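You operate a simulated robot arm through the tools that you are given. There is no shell and no other tool. Be economical: measure what you need, move in short steps, check, and stop when the job is done.

You are at the controls of a simulated two-armed robot. One attempt, no reset.

Task
Close the spinner down: dial to OFF, vial back in the rack, lid shut, and fold the blue cloth. Set down upright: vial.

It is judged by the outcome, as a careful person would: the job done as asked, and still so three seconds after it is handed in. It fails if anything else is knocked over, pushed out of place, dropped, spilled or broken. A push-on lid holds only when it is set on centred and level and pressed home; a screw cap is set on level and turned clockwise until tight. Flat cloth is picked up by pressing the open fingertips on it (5 to 10 N) and closing them slowly along it; thin cloth reads only 2 to 8 mm in the jaws.

Robot
Two 7-joint arms with three-finger grippers on one trunk, on a base that drives. Base frame: it is fixed to the floor where the robot stands at the start and does not move with it; the origin is under the middle of the robot, x ahead of it, y to its left, z up. Readings come in m, degrees, newtons and seconds.
The left shoulder is at the start at [0.019, 0.154, 1.056], the right one opposite. With the tool pointing down near the work surface each hand reaches from about 0.2 to 0.62 m from the robot's upright axis, wherever it stands, measured 20 degrees to its own side. Places, roughly: blue cloth [0.5, -0.1, 0.8]; spinner dial [0.5, 0.2, 0.9]; spinner lid [0.8, 0.2, 1]; spinner time switch [0.5, 0.1, 0.9]; top of the long grey table [0.7, -0.3, 0.8]; well four of the orange rack [0.8, -0.2, 0.8]. Payload 2.69 kg a hand.
Tool frame (each hand has its own): the origin (TCP) lies between the finger pads and is the grasp point; the fingertips stand 0.029 m ahead of it; z points along the fingers, y is the line along which they close. Largest opening 0.12 m; the body of the gripper starts 0.078 m behind the TCP.
Orientation is that of the tool frame in the base frame, as a unit quaternion [x, y, z, w]. With the fingers straight down and closing along the base's y, the tool's x points along the base's -x, its y along +y and its z along -z.

Tools
- The arms move only by the tool arm_command. It takes "left_steps", "right_steps" or both (then of equal length, played together; a hand with none holds still); each is a list of rows, each an object (a shift or turn left out is 0, a gripper value left out holds the last) with "angular": the turn, a rotation vector about the base's x, y, z in degrees, a list of three; "offset": the shift along the base's x, y, z in m, a list of three; "gripper": the opening, from 0 (shut) to 1 (fully open). In form: [{"angular": [rx, ry, rz], "offset": [x, y, z], "gripper": gripper}, ...]. A call has 1 to 12 rows; each row shifts and turns the commanded pose from where the row before left it. Each row takes 0.2 s and may step no farther than 0.05 m and 8.6 degrees from the row before; otherwise, or with a gripper value out of range, the whole call is refused. A pose out of reach is approached as far as the arm can. The call stops where the force on the tool passes 90 N (or 10 N more than at its start, if that is more) or the arm is blocked; 0.2 s more then pass. The fingers move at their own pace and stop on an object; they squeeze with about 42 N. The grip force told is the motor's: it shows also when the fingers shut on nothing. Time passes only in rows, and 0.2 s behind the last, so rows that do not move let the fingers close. It gives the time, the measured TCP pose, the force on the tool (base axes), the opening and the grip force at its end, in the units of the frame above (readings bear some noise), with the torque about the TCP (base axes, N m) and any sound that the robot's microphone picked up, and new pictures: "show" is both (left out), scene, wrist or none (wrist: the cameras of the hands that moved).
- Cameras (640 x 400 px; columns grow to the right, rows downward): "scene" is now at [0.1213, 0.0015, 1.2367]; the picture's right is [0.03, -1.00, 0.00], its down [-0.28, -0.01, -0.96] and it looks along [0.96, 0.02, -0.28] (base axes); focal length 214 px, centre (320, 200). "left" rides on the left gripper at [0.063, 0, -0.104] in its tool frame; the picture's right is [0.00, 1.00, 0.00], its down [-0.83, 0.00, -0.56] and it looks along [-0.56, 0.00, 0.83] (tool axes); focal length 275 px, centre (320, 200). "right" rides on the right gripper at [0.063, 0, -0.104] in its tool frame; the picture's right is [0.00, 1.00, 0.00], its down [-0.83, 0.00, -0.56] and it looks along [-0.56, 0.00, 0.83] (tool axes); focal length 275 px, centre (320, 200). There is no depth. A picture from a camera that has moved, and an enlarged one, comes with that camera's place and axes in the base frame and with its lens.
- raise_lower(by): slides the trunk up (or, below 0, down) by that many m; the arms and the scene camera ride with it, the base frame stays. It gives what a move gives, with no picture.
- steer(legs): drives the robot by 1 to 6 legs, each [ahead, left, turn to the left] in m, m and degrees, along the robot's own axes; the way and the turn of a leg run together, so that a leg with both is an arc; at most 1.5 m and 180 degrees a leg. The arms and the cameras ride along, it lands a little off, and it stops where it bumps. It gives what a move gives, and a new picture of the scene camera.
- head_to(pan, tilt): turns the head with the scene camera to pan (to the left, within 80 degrees either way) and tilt (down, from -29 to 69), counted from straight ahead of the robot. It gives what a move gives, and a new picture of the scene camera.
- zoom(camera, box): a new picture of the part [left, top, right, bottom] of that camera's present view, enlarged. It takes no simulated time.
- job_done(): hands the job in; it is judged then, once.

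Work in short steps. Places have to be worked out from the pictures, the camera data and where the tool is seen: move nearer, look again, correct. Check each grasp and each placing, and mend what went wrong. You have 120 turns and 260 pictures in all, those below and enlarged ones among them. Open the grippers and draw the arms clear of the work before you hand the job in, unless the task says otherwise; then end with one line.

The tools are called after "Request:" as name(argument=value, ...) on one line, values as JSON. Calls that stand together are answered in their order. arm_command: Moves the arms, as the interface text tells. Its arguments: {"type":"object","properties":{"left_steps":{"type":"array"},"right_steps":{"type":"array"},"show":{"type":"string","enum":["both","scene","wrist","none"]}},"required":[]} The other tools are called the same way: raise_lower (by) slides the trunk up or down; steer (legs) drives the base; head_to (pan, tilt) turns the head that bears the scene camera; zoom (camera, box) takes an enlarged picture of a part of a camera's view; job_done () hands the job in.

At the start:

```text
t: 0.0
left_tool_pos: [0.4356, 0.2052, 1.0]
left_tool_rot: [0.0, 1.0, 0.0, 0.0]
left_wrist_force: [0.3, 0.2, 0.6]
left_ft_torque: [0.0, 0.01, 0.01]
left_gripper_width: 0.12
left_finger_force: 0.1
right_tool_pos: [0.2689, -0.0776, 1.2112]
right_tool_rot: [-0.001, 1.0, 0.0, 0.0]
right_wrist_force: [-0.1, 1.3, 0.7]
right_ft_torque: [0.02, 0.0, 0.02]
right_gripper_width: 0.12
right_finger_force: 0.0
trunk travel left (down, up): [-0.418, 0.02]
robot x, y, heading: [-0.0018, 0.0012, 0.0]
head pan, tilt: [1.5, 16.5]
```

scene: 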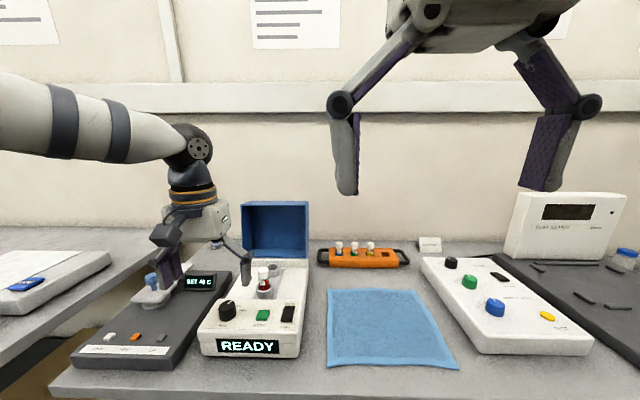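
right: 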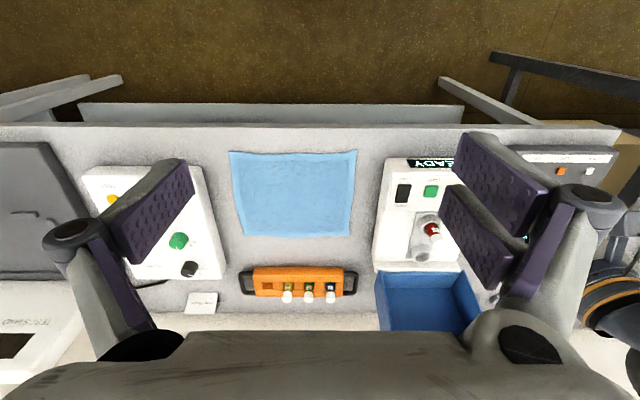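
left: 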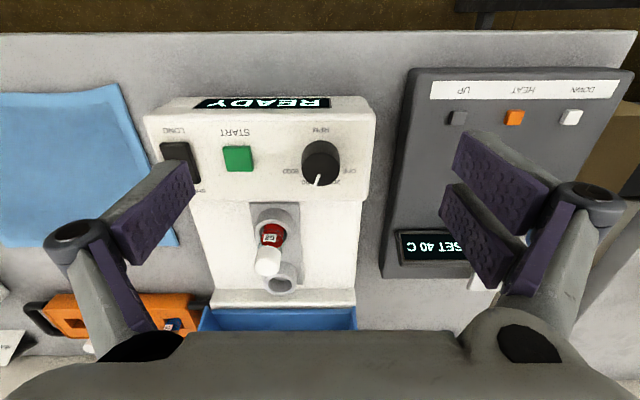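

I start by enlarging the views of the spinner and the rack to read the dial and locate the vial.

Request:
zoom(camera="left", box=[140, 90, 380, 320])

Request:
zoom(camera="scene", box=[190, 190, 420, 370])

Request:
zoom(camera="right", box=[210, 140, 490, 340])

```text
1.74 times, centred on (260, 205) of left
camera zoom: at [0.3732, 0.2053, 1.1056], right [0.0, 1.0, 0.0], down [0.83, 0.0, 0.56], along [0.56, 0.0, -0.83], focal length 479 px, centre (424, 191)
```

zoom: 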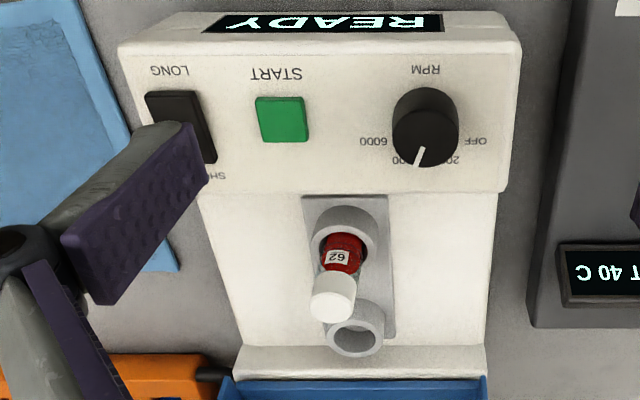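

```text
2.22 times, centred on (305, 280) of scene
camera zoom: at [0.1213, 0.0015, 1.2367], right [0.03, -1.0, 0.0], down [-0.28, -0.01, -0.96], along [0.96, 0.02, -0.28], focal length 477 px, centre (353, 22)
```

zoom: 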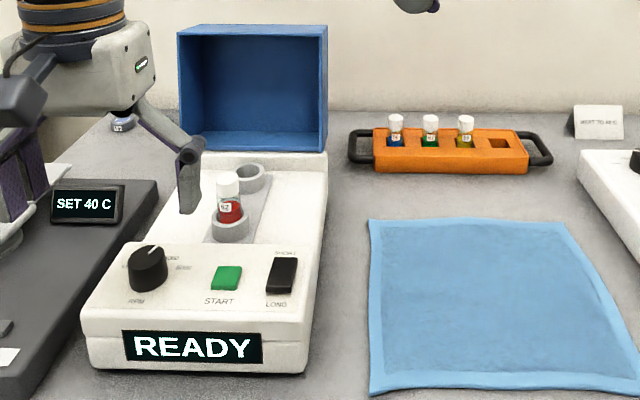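

```text
2.00 times, centred on (350, 240) of right
camera zoom: at [0.2065, -0.0786, 1.3156], right [-0.01, 1.0, 0.0], down [0.83, 0.0, 0.56], along [0.56, 0.0, -0.83], focal length 551 px, centre (260, 120)
```

zoom: 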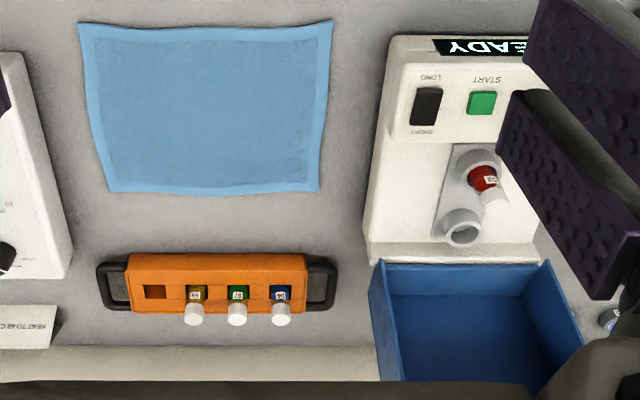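

Request:
zoom(camera="left", box=[270, 110, 370, 210])

Request:
zoom(camera="scene", box=[200, 280, 310, 360])

Request:
zoom(camera="scene", box=[240, 255, 310, 305])

```text
4.00 times, centred on (320, 160) of left
camera zoom: at [0.3732, 0.2053, 1.1056], right [0.0, 1.0, 0.0], down [0.83, 0.0, 0.56], along [0.56, 0.0, -0.83], focal length 1101 px, centre (320, 360)
```

zoom: 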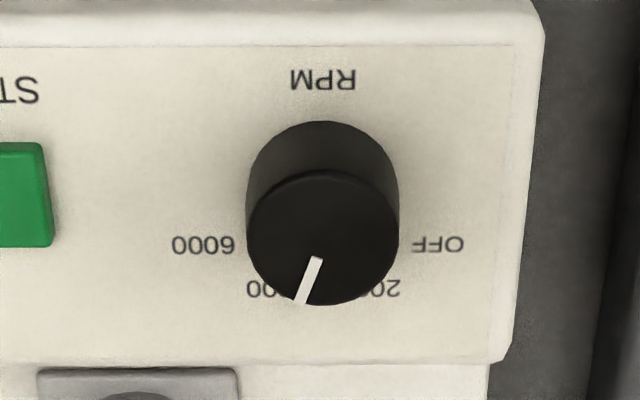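

```text
5.00 times, centred on (255, 320) of scene
camera zoom: at [0.1213, 0.0015, 1.2367], right [0.03, -1.0, 0.0], down [-0.28, -0.01, -0.96], along [0.96, 0.02, -0.28], focal length 1072 px, centre (645, -400)
```

zoom: 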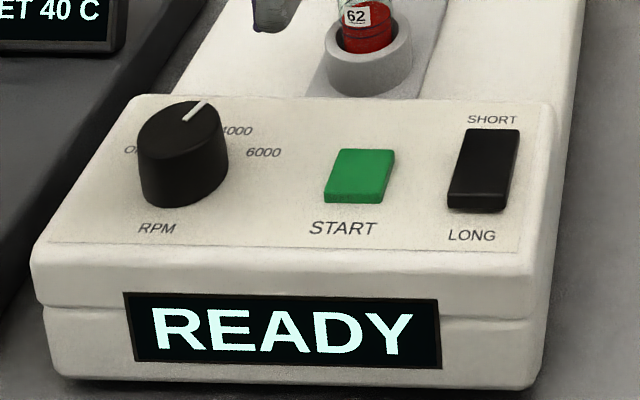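

```text
8.00 times, centred on (275, 280) of scene
camera zoom: at [0.1213, 0.0015, 1.2367], right [0.03, -1.0, 0.0], down [-0.28, -0.01, -0.96], along [0.96, 0.02, -0.28], focal length 1716 px, centre (680, -440)
```

zoom: 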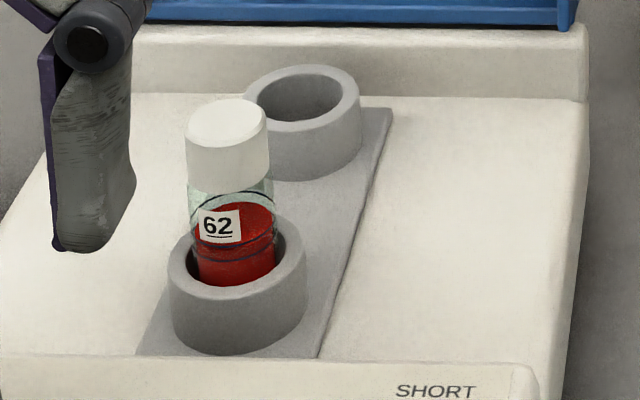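

The pointer stands at 4000 and OFF lies about 80° counter-clockwise seen from above. I put the dial axis at about (0.487, 0.206) with its top at z 0.89. I pre-turn the left hand -40° above it.

Request:
arm_command(left_steps=[{"offset": [0.0128, 0, -0.01], "angular": [0, 0, -8], "gripper": 0.5}, {"offset": [0.0128, 0, -0.01], "angular": [0, 0, -8]}, {"offset": [0.0128, 0, -0.01], "angular": [0, 0, -8]}, {"offset": [0.0128, 0, -0.01], "angular": [0, 0, -8]}, {"angular": [0, 0, -8]}])

```text
t: 1.2
left_tool_pos: [0.4877, 0.2045, 0.9582]
left_tool_rot: [0.343, 0.939, -0.001, 0.001]
left_wrist_force: [0.1, 0.6, -0.2]
left_ft_torque: [-0.02, -0.01, -0.01]
left_gripper_width: 0.06
left_finger_force: 0.0
right_tool_pos: [0.2697, -0.0777, 1.2123]
right_tool_rot: [-0.001, 1.0, 0.0, 0.001]
right_wrist_force: [0.6, -0.1, 0.1]
right_ft_torque: [0.0, -0.01, 0.02]
right_gripper_width: 0.1201
right_finger_force: 0.0
trunk travel left (down, up): [-0.418, 0.02]
robot x, y, heading: [0.0003, -0.0009, -0.0]
head pan, tilt: [1.5, 16.5]
camera scene: at [0.1211, 0.0015, 1.2367], right [0.03, -1.0, 0.0], down [-0.28, -0.01, -0.96], along [0.96, 0.02, -0.28], focal length 214 px, centre (320, 200)
camera left: at [0.4397, 0.2457, 1.065], right [0.65, 0.76, 0.0], down [0.63, -0.54, 0.56], along [0.42, -0.36, -0.83], focal length 275 px, centre (320, 200)
```

scene: 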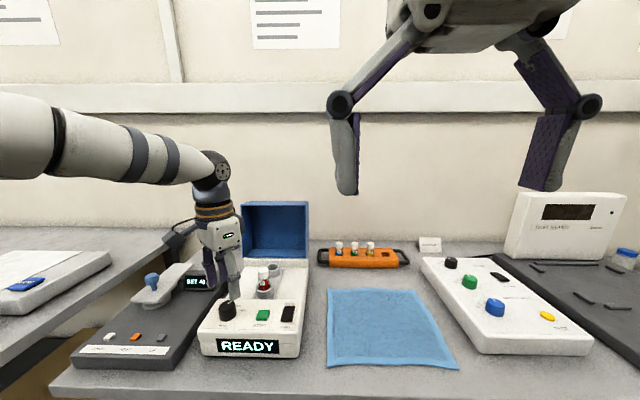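
left: 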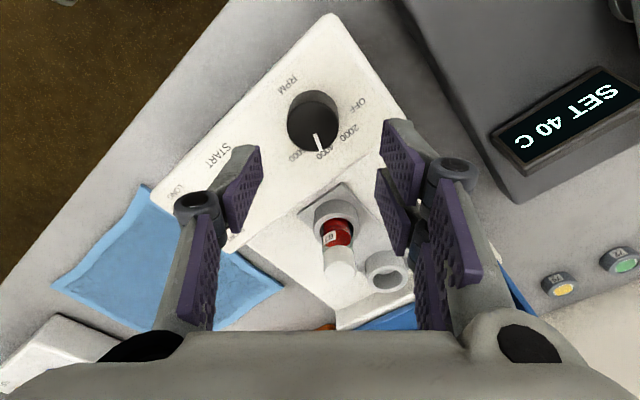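

Request:
zoom(camera="left", box=[260, 60, 380, 180])

```text
3.33 times, centred on (320, 120) of left
camera zoom: at [0.4397, 0.2457, 1.065], right [0.65, 0.76, 0.0], down [0.63, -0.54, 0.56], along [0.42, -0.36, -0.83], focal length 918 px, centre (320, 467)
```

zoom: 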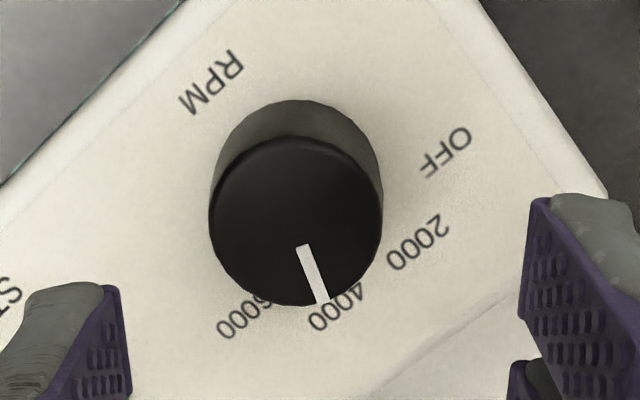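

Dial centre is about (0.482, 0.2045). I descend onto it and close.

Request:
arm_command(left_steps=[{"offset": [-0.0055, 0, -0.02]}, {"offset": [0, 0, -0.02]}, {"offset": [0, 0, -0.017]}, {"gripper": 0.2}, {"gripper": 0.2}])

```text
t: 2.4
left_tool_pos: [0.4813, 0.2045, 0.9035]
left_tool_rot: [0.342, 0.94, 0.001, 0.002]
left_wrist_force: [3.7, 2.1, 13.9]
left_ft_torque: [0.03, -0.34, -0.03]
left_gripper_width: 0.033
left_finger_force: 45.1
right_tool_pos: [0.2693, -0.0766, 1.2115]
right_tool_rot: [-0.001, 1.0, -0.001, 0.002]
right_wrist_force: [0.5, 0.0, 0.7]
right_ft_torque: [-0.01, 0.02, 0.04]
right_gripper_width: 0.1201
right_finger_force: 0.1
trunk travel left (down, up): [-0.418, 0.02]
robot x, y, heading: [0.0037, -0.0007, 0.1]
head pan, tilt: [1.5, 16.5]
camera scene: at [0.1205, 0.0014, 1.237], right [0.03, -1.0, 0.0], down [-0.28, -0.01, -0.96], along [0.96, 0.02, -0.28], focal length 214 px, centre (320, 200)
camera left: at [0.4328, 0.2449, 1.0089], right [0.65, 0.76, 0.0], down [0.63, -0.54, 0.56], along [0.43, -0.36, -0.83], focal length 275 px, centre (320, 200)
```

scene: 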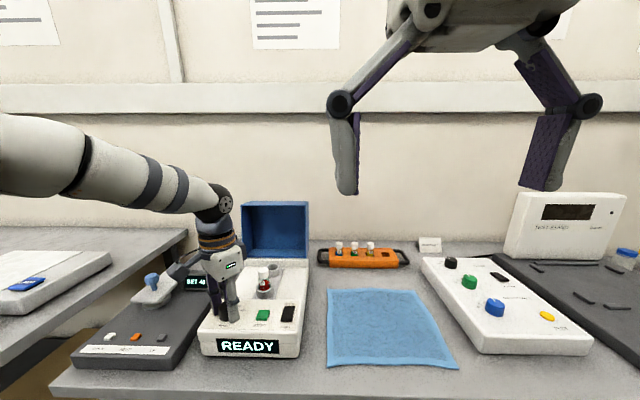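
left: 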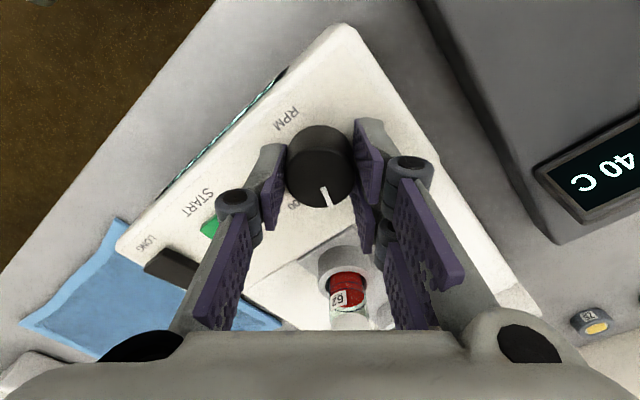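

Gripped at 33 mm. I turn counter-clockwise 40° first and watch the torque.

Request:
arm_command(left_steps=[{"offset": [0, 0, 0.002], "angular": [0, 0, 8]}, {"angular": [0, 0, 8]}, {"angular": [0, 0, 8]}, {"angular": [0, 0, 8]}, {"angular": [0, 0, 8]}])

```text
t: 3.6
left_tool_pos: [0.4822, 0.2044, 0.9035]
left_tool_rot: [-0.002, 1.0, 0.0, -0.002]
left_wrist_force: [5.1, 3.4, -0.8]
left_ft_torque: [0.08, -0.64, 0.0]
left_gripper_width: 0.0329
left_finger_force: 44.9
right_tool_pos: [0.271, -0.0764, 1.211]
right_tool_rot: [-0.001, 1.0, 0.0, 0.0]
right_wrist_force: [0.5, -0.9, 0.8]
right_ft_torque: [0.0, 0.02, 0.0]
right_gripper_width: 0.1201
right_finger_force: 0.1
trunk travel left (down, up): [-0.418, 0.02]
robot x, y, heading: [0.0026, 0.0009, -0.2]
head pan, tilt: [1.5, 16.5]
camera scene: at [0.1219, 0.002, 1.2365], right [0.03, -1.0, 0.0], down [-0.28, -0.01, -0.96], along [0.96, 0.02, -0.28], focal length 214 px, centre (320, 200)
camera left: at [0.4192, 0.2055, 1.0092], right [0.0, 1.0, 0.0], down [0.83, 0.0, 0.55], along [0.55, 0.0, -0.83], focal length 275 px, centre (320, 200)
```

scene: 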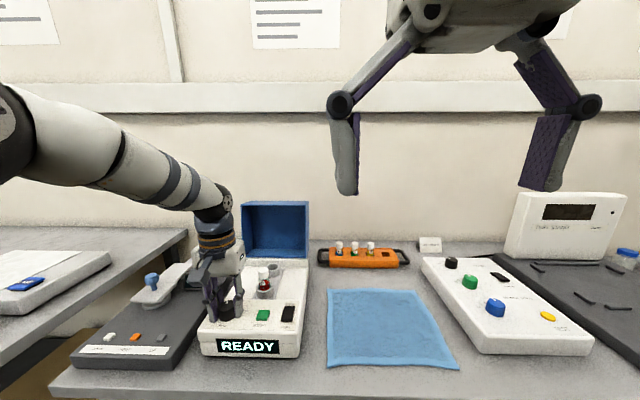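
left: 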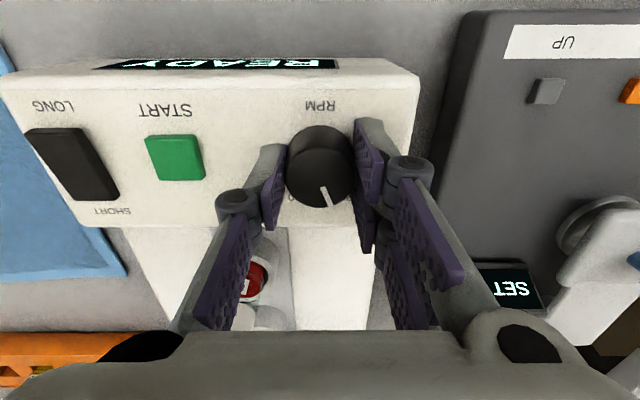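

Request:
arm_command(left_steps=[{"angular": [0, 0, 8]}, {"angular": [0, 0, 8]}, {"angular": [0, 0, 8]}, {"angular": [0, 0, 8]}, {"angular": [0, 0, 8]}])

Request:
zoom(camera="left", box=[200, 60, 440, 220])

```text
t: 4.8
left_tool_pos: [0.4812, 0.2065, 0.9037]
left_tool_rot: [-0.342, 0.94, 0.001, -0.002]
left_wrist_force: [-0.6, 9.3, -12.4]
left_ft_torque: [0.76, -0.51, -0.78]
left_gripper_width: 0.0328
left_finger_force: 44.6
right_tool_pos: [0.2709, -0.0765, 1.2118]
right_tool_rot: [-0.002, 1.0, 0.0, 0.001]
right_wrist_force: [-0.4, 0.0, 0.0]
right_ft_torque: [0.0, 0.01, -0.01]
right_gripper_width: 0.12
right_finger_force: 0.1
trunk travel left (down, up): [-0.418, 0.02]
robot x, y, heading: [-0.0009, 0.0024, -0.4]
head pan, tilt: [1.5, 16.5]
camera scene: at [0.1221, 0.003, 1.2364], right [0.03, -1.0, 0.0], down [-0.28, -0.01, -0.96], along [0.96, 0.02, -0.28], focal length 214 px, centre (320, 200)
camera left: at [0.4337, 0.1663, 1.0094], right [-0.64, 0.77, 0.0], down [0.64, 0.53, 0.55], along [0.42, 0.36, -0.83], focal length 275 px, centre (320, 200)
```

scene: 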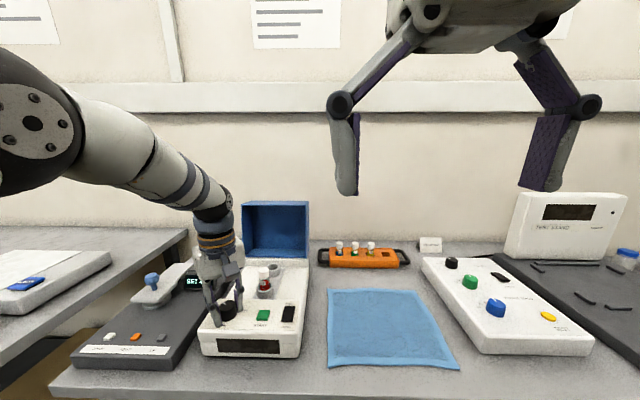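
left: 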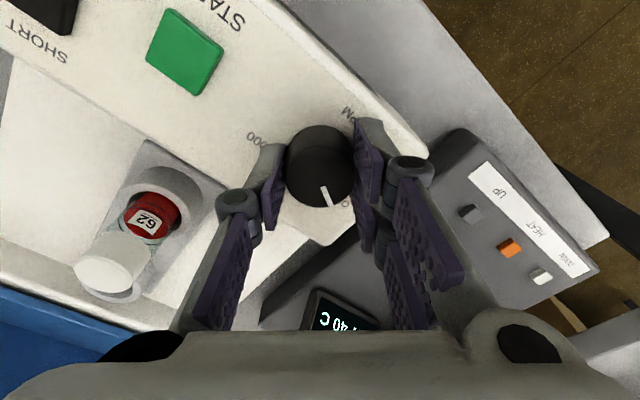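

```text
2.50 times, centred on (320, 140) of left
camera zoom: at [0.4337, 0.1663, 1.0094], right [-0.64, 0.77, 0.0], down [0.64, 0.53, 0.55], along [0.42, 0.36, -0.83], focal length 688 px, centre (320, 350)
```

zoom: 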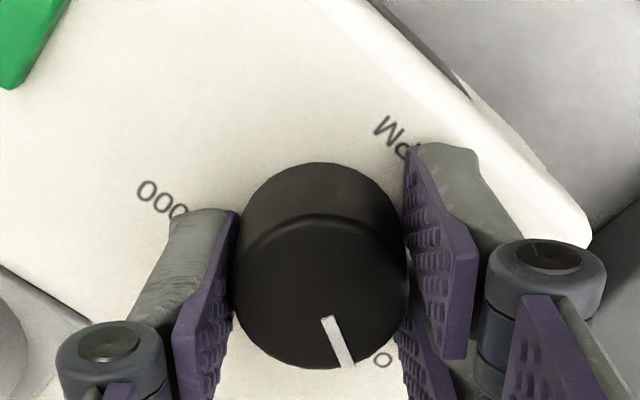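

The display has gone dark, so the dial is at or near OFF, and the torque rises as at a stop. I release, lift and look.

Request:
arm_command(left_steps=[{"gripper": 0.5}, {"gripper": 0.5}, {"offset": [0, 0, 0.04]}, {"offset": [0, 0, 0.04]}], show="wrist")

Request:
zoom(camera="left", box=[240, 60, 400, 160])

```text
t: 5.8
left_tool_pos: [0.4837, 0.2062, 0.9878]
left_tool_rot: [-0.341, 0.94, 0.0, 0.001]
left_wrist_force: [0.5, 1.1, 0.2]
left_ft_torque: [-0.01, 0.01, 0.0]
left_gripper_width: 0.06
left_finger_force: 0.2
right_tool_pos: [0.2696, -0.078, 1.2121]
right_tool_rot: [-0.001, 1.0, -0.001, 0.001]
right_wrist_force: [0.1, 0.5, 0.5]
right_ft_torque: [0.01, -0.02, 0.02]
right_gripper_width: 0.12
right_finger_force: 0.1
trunk travel left (down, up): [-0.418, 0.02]
robot x, y, heading: [-0.001, -0.0016, -0.2]
head pan, tilt: [1.5, 16.5]
camera left: at [0.4349, 0.1661, 1.092], right [-0.64, 0.77, 0.0], down [0.64, 0.53, 0.56], along [0.43, 0.36, -0.83], focal length 275 px, centre (320, 200)
```

left: 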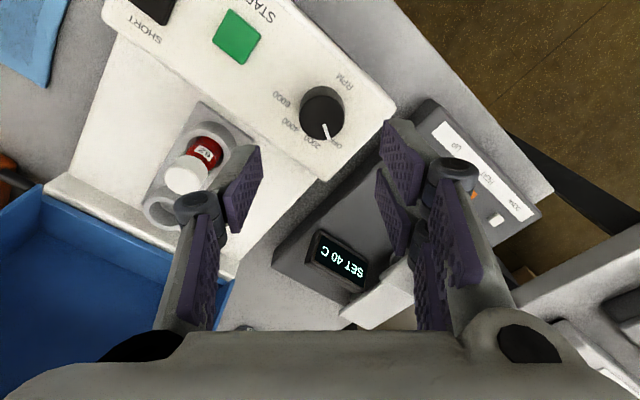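

```text
4.00 times, centred on (320, 110) of left
camera zoom: at [0.4349, 0.1661, 1.092], right [-0.64, 0.77, 0.0], down [0.64, 0.53, 0.56], along [0.43, 0.36, -0.83], focal length 1101 px, centre (320, 560)
```

zoom: 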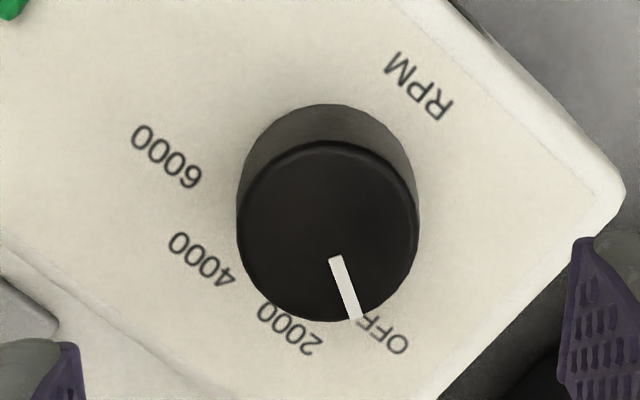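

The dial is at OFF with the display dark. The rack and lid are far away, so I draw the left hand up and back before driving closer.

Request:
arm_command(left_steps=[{"offset": [-0.02, 0, 0.03], "angular": [0, 0, -8], "gripper": 0.6}, {"offset": [-0.03, 0, 0.03], "angular": [0, 0, -8]}, {"offset": [-0.03, 0, 0.03], "angular": [0, 0, -8]}, {"offset": [-0.03, 0, 0.03], "angular": [0, 0, -8]}, {"offset": [-0.03, 0, 0.03], "angular": [0, 0, -8]}, {"offset": [-0.02, 0, 0.03]}], show="none")

Request:
steer(legs=[[0.12, 0, 0]])

```text
t: 7.2
left_tool_pos: [0.32, 0.2046, 1.1657]
left_tool_rot: [0.0, 1.0, 0.001, 0.001]
left_wrist_force: [-0.8, -0.6, 0.8]
left_ft_torque: [0.02, 0.02, 0.0]
left_gripper_width: 0.0719
left_finger_force: 0.1
right_tool_pos: [0.2686, -0.0784, 1.2129]
right_tool_rot: [-0.001, 1.0, 0.001, 0.001]
right_wrist_force: [1.3, 0.0, 0.6]
right_ft_torque: [0.01, -0.01, -0.01]
right_gripper_width: 0.12
right_finger_force: 0.0
trunk travel left (down, up): [-0.418, 0.02]
robot x, y, heading: [0.001, -0.0009, -0.4]
head pan, tilt: [1.5, 16.5]
```

```text
t: 8.4
left_tool_pos: [0.44, 0.2045, 1.1651]
left_tool_rot: [-0.001, 1.0, 0.0, 0.0]
left_wrist_force: [0.4, -0.3, 0.0]
left_ft_torque: [-0.04, 0.01, 0.0]
left_gripper_width: 0.0721
left_finger_force: 0.1
right_tool_pos: [0.3906, -0.0772, 1.2116]
right_tool_rot: [-0.002, 1.0, 0.0, 0.0]
right_wrist_force: [0.6, 0.1, -0.3]
right_ft_torque: [-0.03, 0.0, 0.02]
right_gripper_width: 0.1196
right_finger_force: 0.0
trunk travel left (down, up): [-0.418, 0.02]
robot x, y, heading: [0.1208, -0.0015, -0.1]
head pan, tilt: [1.5, 16.5]
camera scene: at [0.2426, 0.0019, 1.2367], right [0.03, -1.0, 0.0], down [-0.28, -0.01, -0.96], along [0.96, 0.03, -0.28], focal length 214 px, centre (320, 200)
```

scene: 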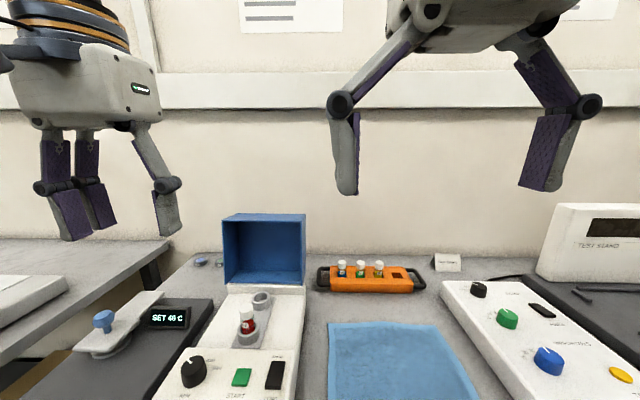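

No bump. I drive a further 0.12 m ahead, then tilt the head down.

Request:
steer(legs=[[0.12, 0, 0]])

Request:
head_to(pan=0, tilt=40)

```text
t: 9.7
left_tool_pos: [0.5623, 0.2048, 1.1655]
left_tool_rot: [-0.001, 1.0, -0.001, 0.0]
left_wrist_force: [1.0, 0.1, 0.6]
left_ft_torque: [-0.01, 0.06, -0.01]
left_gripper_width: 0.0721
left_finger_force: 0.1
right_tool_pos: [0.5133, -0.0769, 1.2114]
right_tool_rot: [-0.002, 1.0, 0.001, 0.0]
right_wrist_force: [0.3, -0.4, -0.8]
right_ft_torque: [-0.02, 0.07, 0.0]
right_gripper_width: 0.1198
right_finger_force: 0.1
trunk travel left (down, up): [-0.418, 0.02]
robot x, y, heading: [0.2427, 0.0027, -0.3]
head pan, tilt: [1.5, 16.5]
camera scene: at [0.3639, 0.0023, 1.2367], right [0.03, -1.0, 0.0], down [-0.28, -0.01, -0.96], along [0.96, 0.03, -0.28], focal length 214 px, centre (320, 200)
```

scene: 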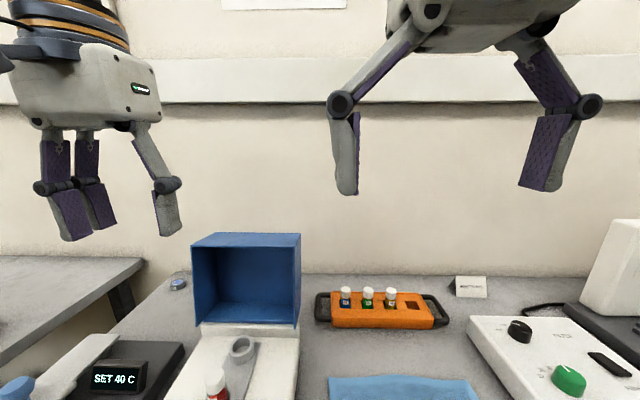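

```text
t: 10.6
left_tool_pos: [0.5627, 0.2043, 1.1652]
left_tool_rot: [-0.001, 1.0, 0.0, -0.001]
left_wrist_force: [-0.6, 0.0, -0.6]
left_ft_torque: [-0.03, -0.02, -0.04]
left_gripper_width: 0.072
left_finger_force: 0.0
right_tool_pos: [0.5143, -0.0776, 1.2092]
right_tool_rot: [0.0, 1.0, 0.0, 0.0]
right_wrist_force: [37.3, -18.0, -29.0]
right_ft_torque: [1.73, 1.8, 1.18]
right_gripper_width: 0.1202
right_finger_force: 0.1
trunk travel left (down, up): [-0.418, 0.02]
robot x, y, heading: [0.2432, 0.0015, -0.1]
head pan, tilt: [0.0, 40.0]
camera scene: at [0.3594, -0.0001, 1.2111], right [0.0, -1.0, 0.0], down [-0.53, 0.0, -0.85], along [0.85, 0.0, -0.53], focal length 214 px, centre (320, 200)
```

scene: 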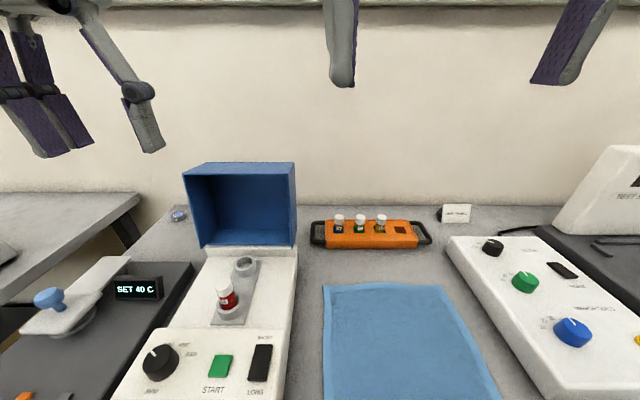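

The head touches the right arm, so I move the right hand away to the right and forward.

Request:
arm_command(right_steps=[{"offset": [0.01, -0.04, 0]}, {"offset": [0.01, -0.04, 0]}, {"offset": [0.01, -0.04, -0.01]}, {"offset": [0.01, -0.03, -0.01]}], show="both")

Request:
zoom(camera="scene", box=[160, 140, 460, 330])

Request:
zoom(camera="left", box=[160, 40, 480, 320])

```text
t: 11.6
left_tool_pos: [0.5625, 0.2049, 1.1648]
left_tool_rot: [0.0, 1.0, 0.0, 0.0]
left_wrist_force: [0.4, 0.2, 0.5]
left_ft_torque: [0.04, 0.04, 0.04]
left_gripper_width: 0.0722
left_finger_force: 0.1
right_tool_pos: [0.553, -0.2274, 1.1896]
right_tool_rot: [-0.002, 1.0, 0.001, 0.0]
right_wrist_force: [0.5, -0.3, -0.1]
right_ft_torque: [0.0, -0.02, 0.01]
right_gripper_width: 0.1198
right_finger_force: 0.1
trunk travel left (down, up): [-0.418, 0.02]
robot x, y, heading: [0.2434, 0.0025, 0.0]
head pan, tilt: [0.0, 40.0]
camera scene: at [0.3551, -0.0006, 1.1995], right [0.0, -1.0, 0.0], down [-0.64, 0.0, -0.77], along [0.77, 0.0, -0.64], focal length 214 px, centre (320, 200)
camera right: at [0.489, -0.2278, 1.2951], right [-0.01, 1.0, 0.0], down [0.83, 0.01, 0.56], along [0.56, 0.01, -0.83], focal length 275 px, centre (320, 200)
```

scene: 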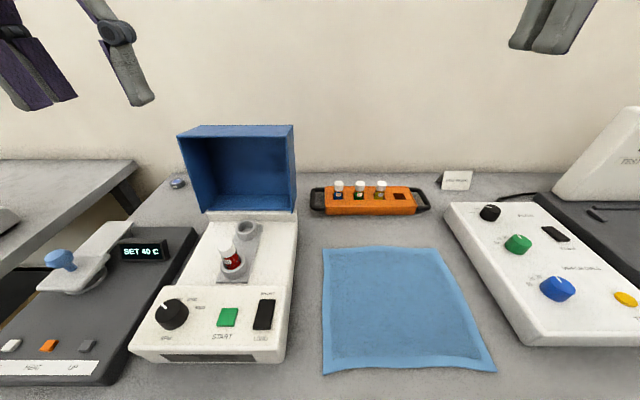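
right: 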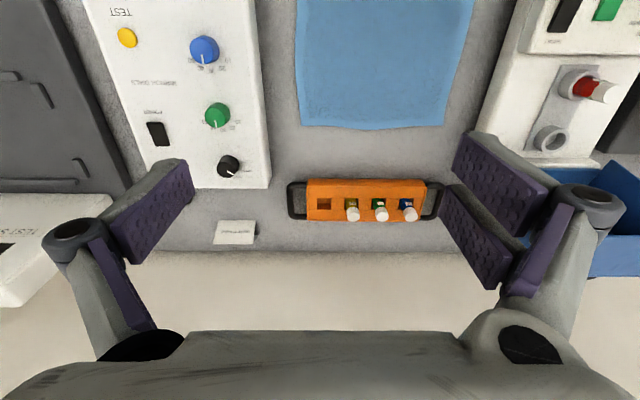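

```text
2.11 times, centred on (310, 235) of scene
camera zoom: at [0.3551, -0.0006, 1.1995], right [0.0, -1.0, 0.0], down [-0.64, 0.0, -0.77], along [0.77, 0.0, -0.64], focal length 452 px, centre (341, 126)
```

zoom: 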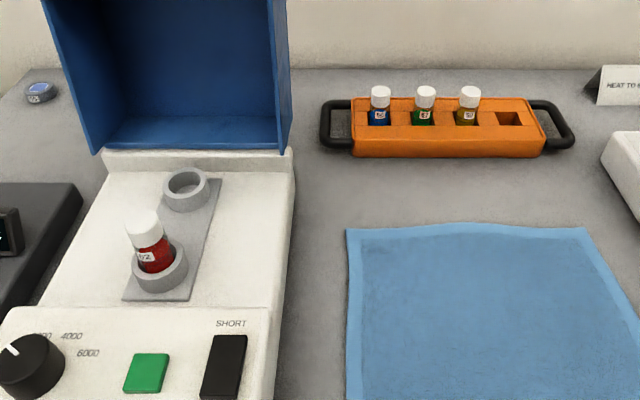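

```text
1.43 times, centred on (320, 180) of left
camera zoom: at [0.4998, 0.2054, 1.2708], right [0.0, 1.0, 0.0], down [0.83, 0.0, 0.56], along [0.56, 0.0, -0.83], focal length 393 px, centre (320, 229)
```

zoom: 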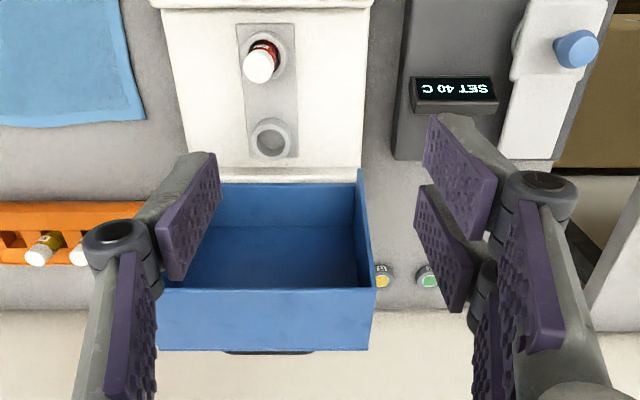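

No contact remains. I'll use the right hand for the vial, since it reaches both the cup and the rack. The left hand moves out to the left while the right moves over the vial.

Request:
arm_command(left_steps=[{"offset": [-0.02, 0.04, 0]}, {"offset": [-0.02, 0.04, 0]}, {"offset": [-0.02, 0.04, 0]}, {"offset": [-0.02, 0.04, 0]}, {"offset": [-0.02, 0.04, 0]}, {}, {}, {}, {}], right_steps=[{"offset": [0, 0.02, 0]}, {"offset": [0, 0.04, -0.01], "gripper": 0.5}, {"offset": [0, 0.045, -0.01]}, {"offset": [0, 0.045, -0.01]}, {"offset": [0, 0.045, -0.01]}, {"offset": [0, 0.045, -0.01]}, {"offset": [0, 0.045, -0.01]}, {"offset": [0, 0.045, -0.01]}, {"offset": [0, 0.045, -0.01]}])

Request:
zoom(camera="right", box=[220, 40, 420, 190])

```text
t: 13.6
left_tool_pos: [0.5328, 0.3427, 1.0936]
left_tool_rot: [-0.001, 1.0, 0.0, 0.0]
left_wrist_force: [1.0, 0.2, 0.0]
left_ft_torque: [0.03, 0.05, -0.02]
left_gripper_width: 0.072
left_finger_force: 0.1
left hand out of reach, approached as far as the arm can: row 2, 3, 4, 5
right_tool_pos: [0.5534, 0.1444, 1.1113]
right_tool_rot: [-0.001, 1.0, 0.001, 0.0]
right_wrist_force: [1.9, 0.3, 0.4]
right_ft_torque: [0.0, 0.09, 0.01]
right_gripper_width: 0.0602
right_finger_force: 0.0
trunk travel left (down, up): [-0.418, 0.02]
robot x, y, heading: [0.2423, 0.0013, 0.0]
head pan, tilt: [0.0, 40.0]
camera scene: at [0.3438, 0.0448, 1.2004], right [0.53, -0.85, 0.0], down [-0.54, -0.34, -0.77], along [0.65, 0.41, -0.64], focal length 214 px, centre (320, 200)
camera right: at [0.4908, 0.1441, 1.2147], right [-0.01, 1.0, 0.0], down [0.83, 0.0, 0.56], along [0.56, 0.01, -0.83], focal length 275 px, centre (320, 200)
camera left: at [0.4694, 0.344, 1.1993], right [0.0, 1.0, 0.0], down [0.83, 0.0, 0.56], along [0.56, 0.0, -0.83], focal length 275 px, centre (320, 200)
```

scene: 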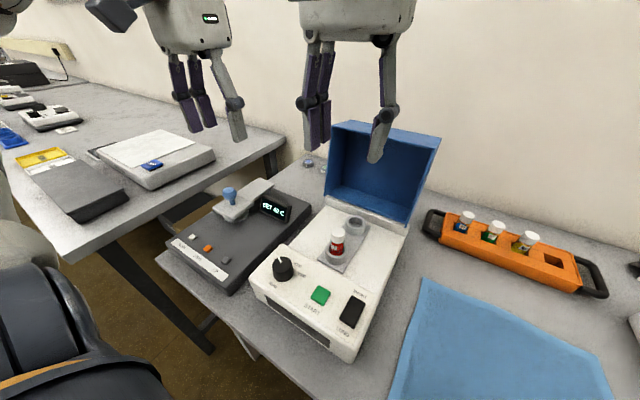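
right: 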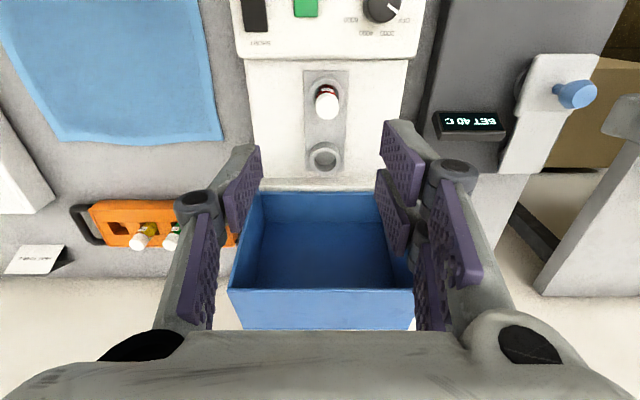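
left: 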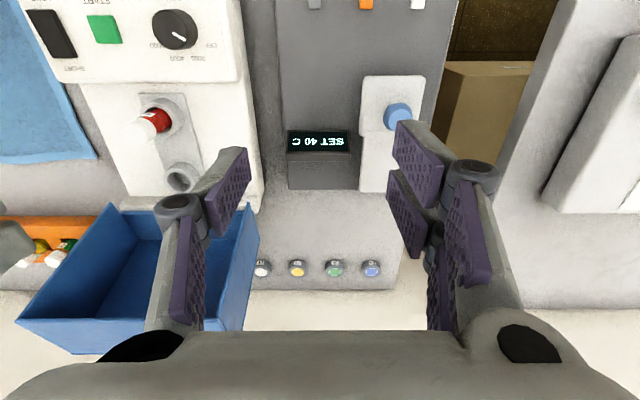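

```text
2.67 times, centred on (320, 115) of right
camera zoom: at [0.4908, 0.1441, 1.2147], right [-0.01, 1.0, 0.0], down [0.83, 0.0, 0.56], along [0.56, 0.01, -0.83], focal length 734 px, centre (320, 427)
```

zoom: 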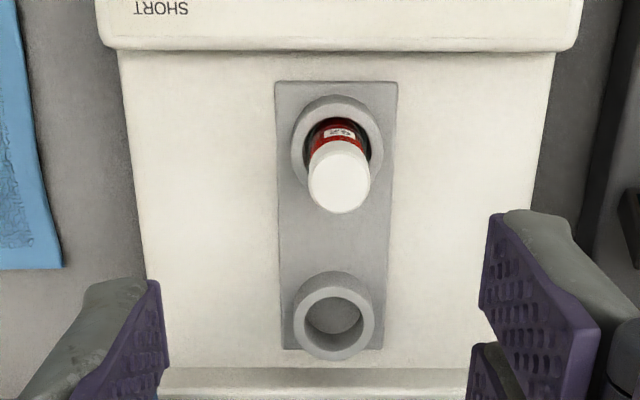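

The vial cap is near (0.573, 0.153) with its top at about z 0.92. I lower the open right hand above it for a closer fix.

Request:
arm_command(right_steps=[{"offset": [0.01, 0.005, -0.04]}, {"offset": [0.01, 0.004, -0.04]}, {"offset": [0, 0, -0.025]}], show="wrist")

Request:
zoom(camera="right", box=[240, 60, 400, 180])

Request:
zoom(camera="scene", box=[260, 120, 440, 280])

```text
t: 14.4
left_tool_pos: [0.5303, 0.3439, 1.0945]
left_tool_rot: [-0.001, 1.0, 0.001, 0.0]
left_wrist_force: [-0.5, 0.7, 0.5]
left_ft_torque: [0.0, -0.01, -0.01]
left_gripper_width: 0.0724
left_finger_force: 0.1
right_tool_pos: [0.5721, 0.157, 1.0043]
right_tool_rot: [-0.002, 1.0, 0.0, 0.001]
right_wrist_force: [-0.5, -0.2, 0.3]
right_ft_torque: [-0.01, 0.02, -0.02]
right_gripper_width: 0.06
right_finger_force: 0.1
trunk travel left (down, up): [-0.418, 0.02]
robot x, y, heading: [0.2396, -0.0034, 0.2]
head pan, tilt: [0.0, 40.0]
camera right: at [0.5078, 0.1565, 1.1087], right [-0.01, 1.0, 0.0], down [0.83, 0.01, 0.56], along [0.56, 0.01, -0.83], focal length 275 px, centre (320, 200)
```

right: 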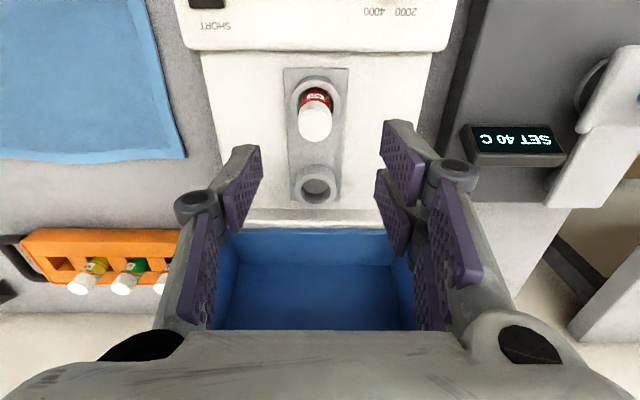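

```text
3.33 times, centred on (320, 120) of right
camera zoom: at [0.5078, 0.1565, 1.1087], right [-0.01, 1.0, 0.0], down [0.83, 0.01, 0.56], along [0.56, 0.01, -0.83], focal length 918 px, centre (320, 467)
```

zoom: 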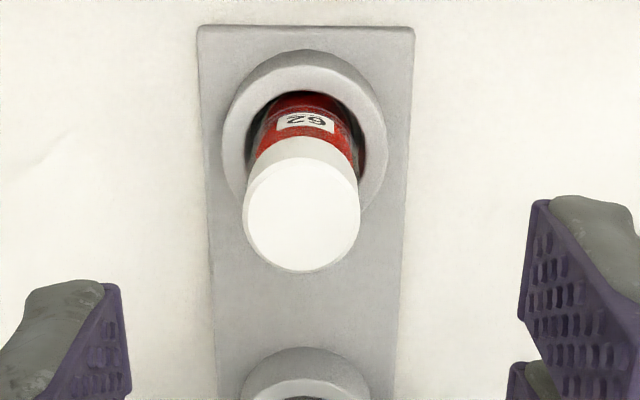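

```text
2.50 times, centred on (350, 200) of scene
camera zoom: at [0.3557, 0.0031, 1.202], right [0.04, -1.0, 0.0], down [-0.62, -0.02, -0.78], along [0.78, 0.03, -0.62], focal length 536 px, centre (245, 200)
```

zoom: 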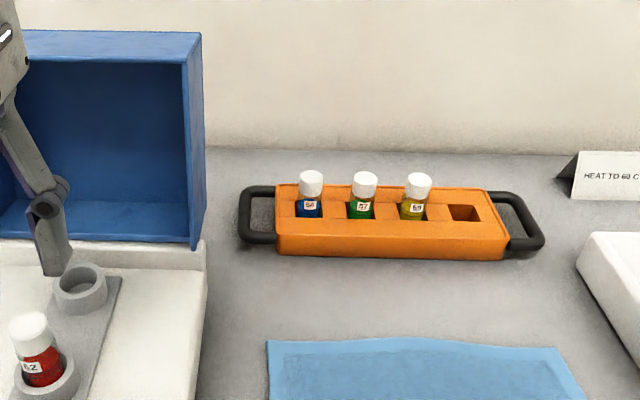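

The cap top is triangulated at (0.573, 0.154, 0.918). I descend so the fingertips stay just above the cup rim, then grip.

Request:
arm_command(right_steps=[{"offset": [0.001, -0.003, -0.03]}, {"offset": [0, 0, -0.03]}, {"offset": [0, 0, -0.026]}, {"gripper": 0.15}, {"gripper": 0.15}], show="both")

Request:
zoom(camera="right", box=[240, 90, 400, 210])

```text
t: 15.6
left_tool_pos: [0.5304, 0.3448, 1.0944]
left_tool_rot: [-0.001, 1.0, 0.0, 0.001]
left_wrist_force: [-0.2, -0.2, -0.6]
left_ft_torque: [0.0, -0.01, -0.01]
left_gripper_width: 0.0722
left_finger_force: 0.1
right_tool_pos: [0.574, 0.1552, 0.921]
right_tool_rot: [-0.001, 1.0, 0.001, 0.002]
right_wrist_force: [0.4, 0.8, 4.8]
right_ft_torque: [0.0, -0.04, -0.01]
right_gripper_width: 0.0241
right_finger_force: 41.7
trunk travel left (down, up): [-0.418, 0.02]
robot x, y, heading: [0.2406, 0.0004, 0.2]
head pan, tilt: [0.0, 40.0]
camera scene: at [0.3546, -0.0002, 1.1997], right [0.0, -1.0, 0.0], down [-0.64, 0.0, -0.77], along [0.77, 0.0, -0.64], focal length 214 px, centre (320, 200)
camera right: at [0.5105, 0.1542, 1.0256], right [-0.01, 1.0, 0.0], down [0.83, 0.0, 0.56], along [0.56, 0.01, -0.83], focal length 275 px, centre (320, 200)
```

scene: 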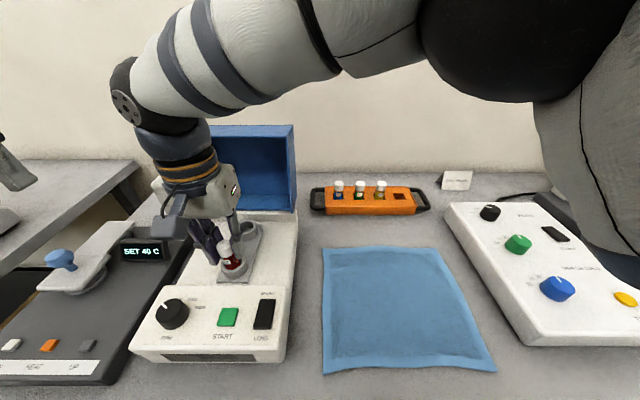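
right: 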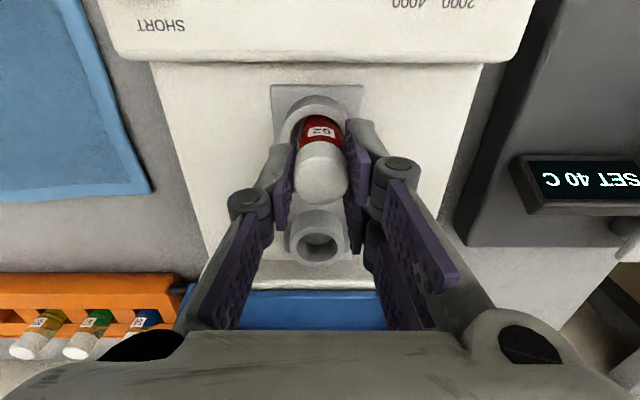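

```text
3.33 times, centred on (320, 150) of right
camera zoom: at [0.5105, 0.1542, 1.0256], right [-0.01, 1.0, 0.0], down [0.83, 0.0, 0.56], along [0.56, 0.01, -0.83], focal length 918 px, centre (320, 367)
```

zoom: 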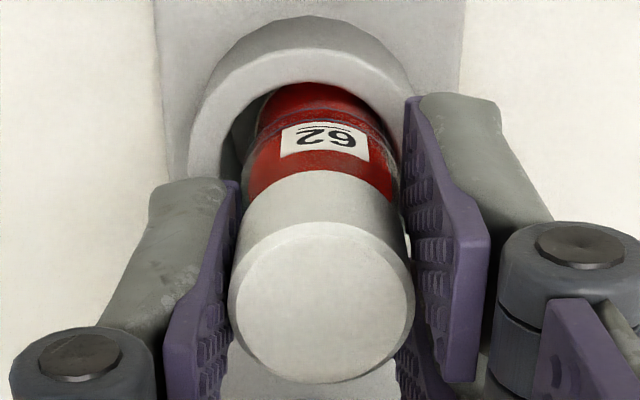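

Gripped at 24 mm. I lift it straight up.

Request:
arm_command(right_steps=[{"offset": [0, 0, 0.03]}, {"offset": [0, 0, 0.04]}, {"offset": [0, 0, 0.04]}, {"offset": [0, -0.02, 0.03]}, {"offset": [0, -0.04, 0]}, {"offset": [0, -0.04, 0]}])

Request:
zoom(camera="right", box=[240, 70, 400, 210])

Request:
zoom(camera="scene", box=[160, 60, 420, 240])

```text
t: 17.0
left_tool_pos: [0.5315, 0.3444, 1.093]
left_tool_rot: [-0.002, 1.0, 0.0, 0.0]
left_wrist_force: [-0.5, -0.4, -0.4]
left_ft_torque: [0.01, -0.02, 0.0]
left_gripper_width: 0.072
left_finger_force: 0.2
right_tool_pos: [0.5741, 0.0522, 1.0594]
right_tool_rot: [-0.002, 1.0, 0.0, -0.001]
right_wrist_force: [0.2, -0.1, 0.4]
right_ft_torque: [0.07, -0.03, 0.0]
right_gripper_width: 0.024
right_finger_force: 41.9
trunk travel left (down, up): [-0.418, 0.02]
robot x, y, heading: [0.2442, -0.0, 0.1]
head pan, tilt: [0.0, 40.0]
camera scene: at [0.36, -0.0043, 1.2139], right [-0.04, -1.0, 0.0], down [-0.51, 0.02, -0.86], along [0.86, -0.03, -0.51], focal length 214 px, centre (320, 200)
camera right: at [0.5105, 0.052, 1.1642], right [-0.01, 1.0, 0.0], down [0.83, 0.01, 0.55], along [0.55, 0.01, -0.83], focal length 275 px, centre (320, 200)
```

scene: 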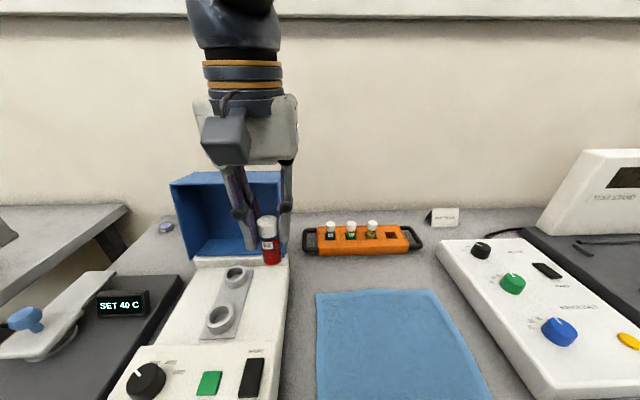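
right: 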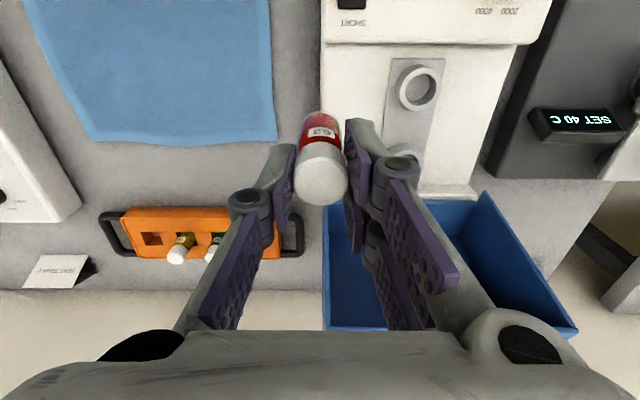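

```text
2.86 times, centred on (320, 140) of right
camera zoom: at [0.5105, 0.052, 1.1642], right [-0.01, 1.0, 0.0], down [0.83, 0.01, 0.55], along [0.55, 0.01, -0.83], focal length 786 px, centre (320, 371)
```

zoom: 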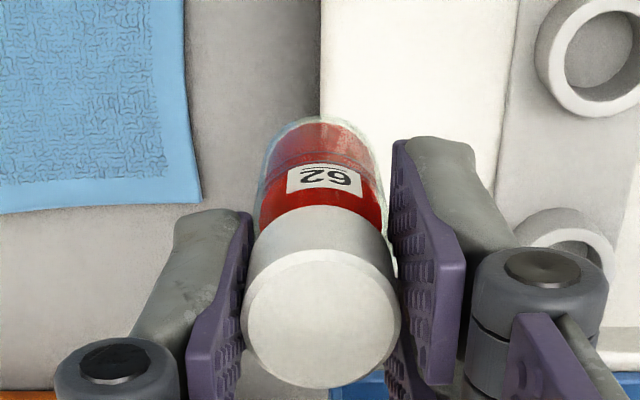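

```text
2.22 times, centred on (290, 150) of scene
camera zoom: at [0.36, -0.0043, 1.2139], right [-0.04, -1.0, 0.0], down [-0.51, 0.02, -0.86], along [0.86, -0.03, -0.51], focal length 477 px, centre (387, 311)
```

zoom: 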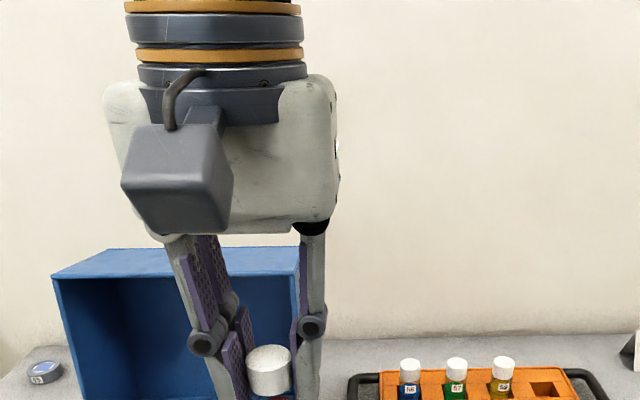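

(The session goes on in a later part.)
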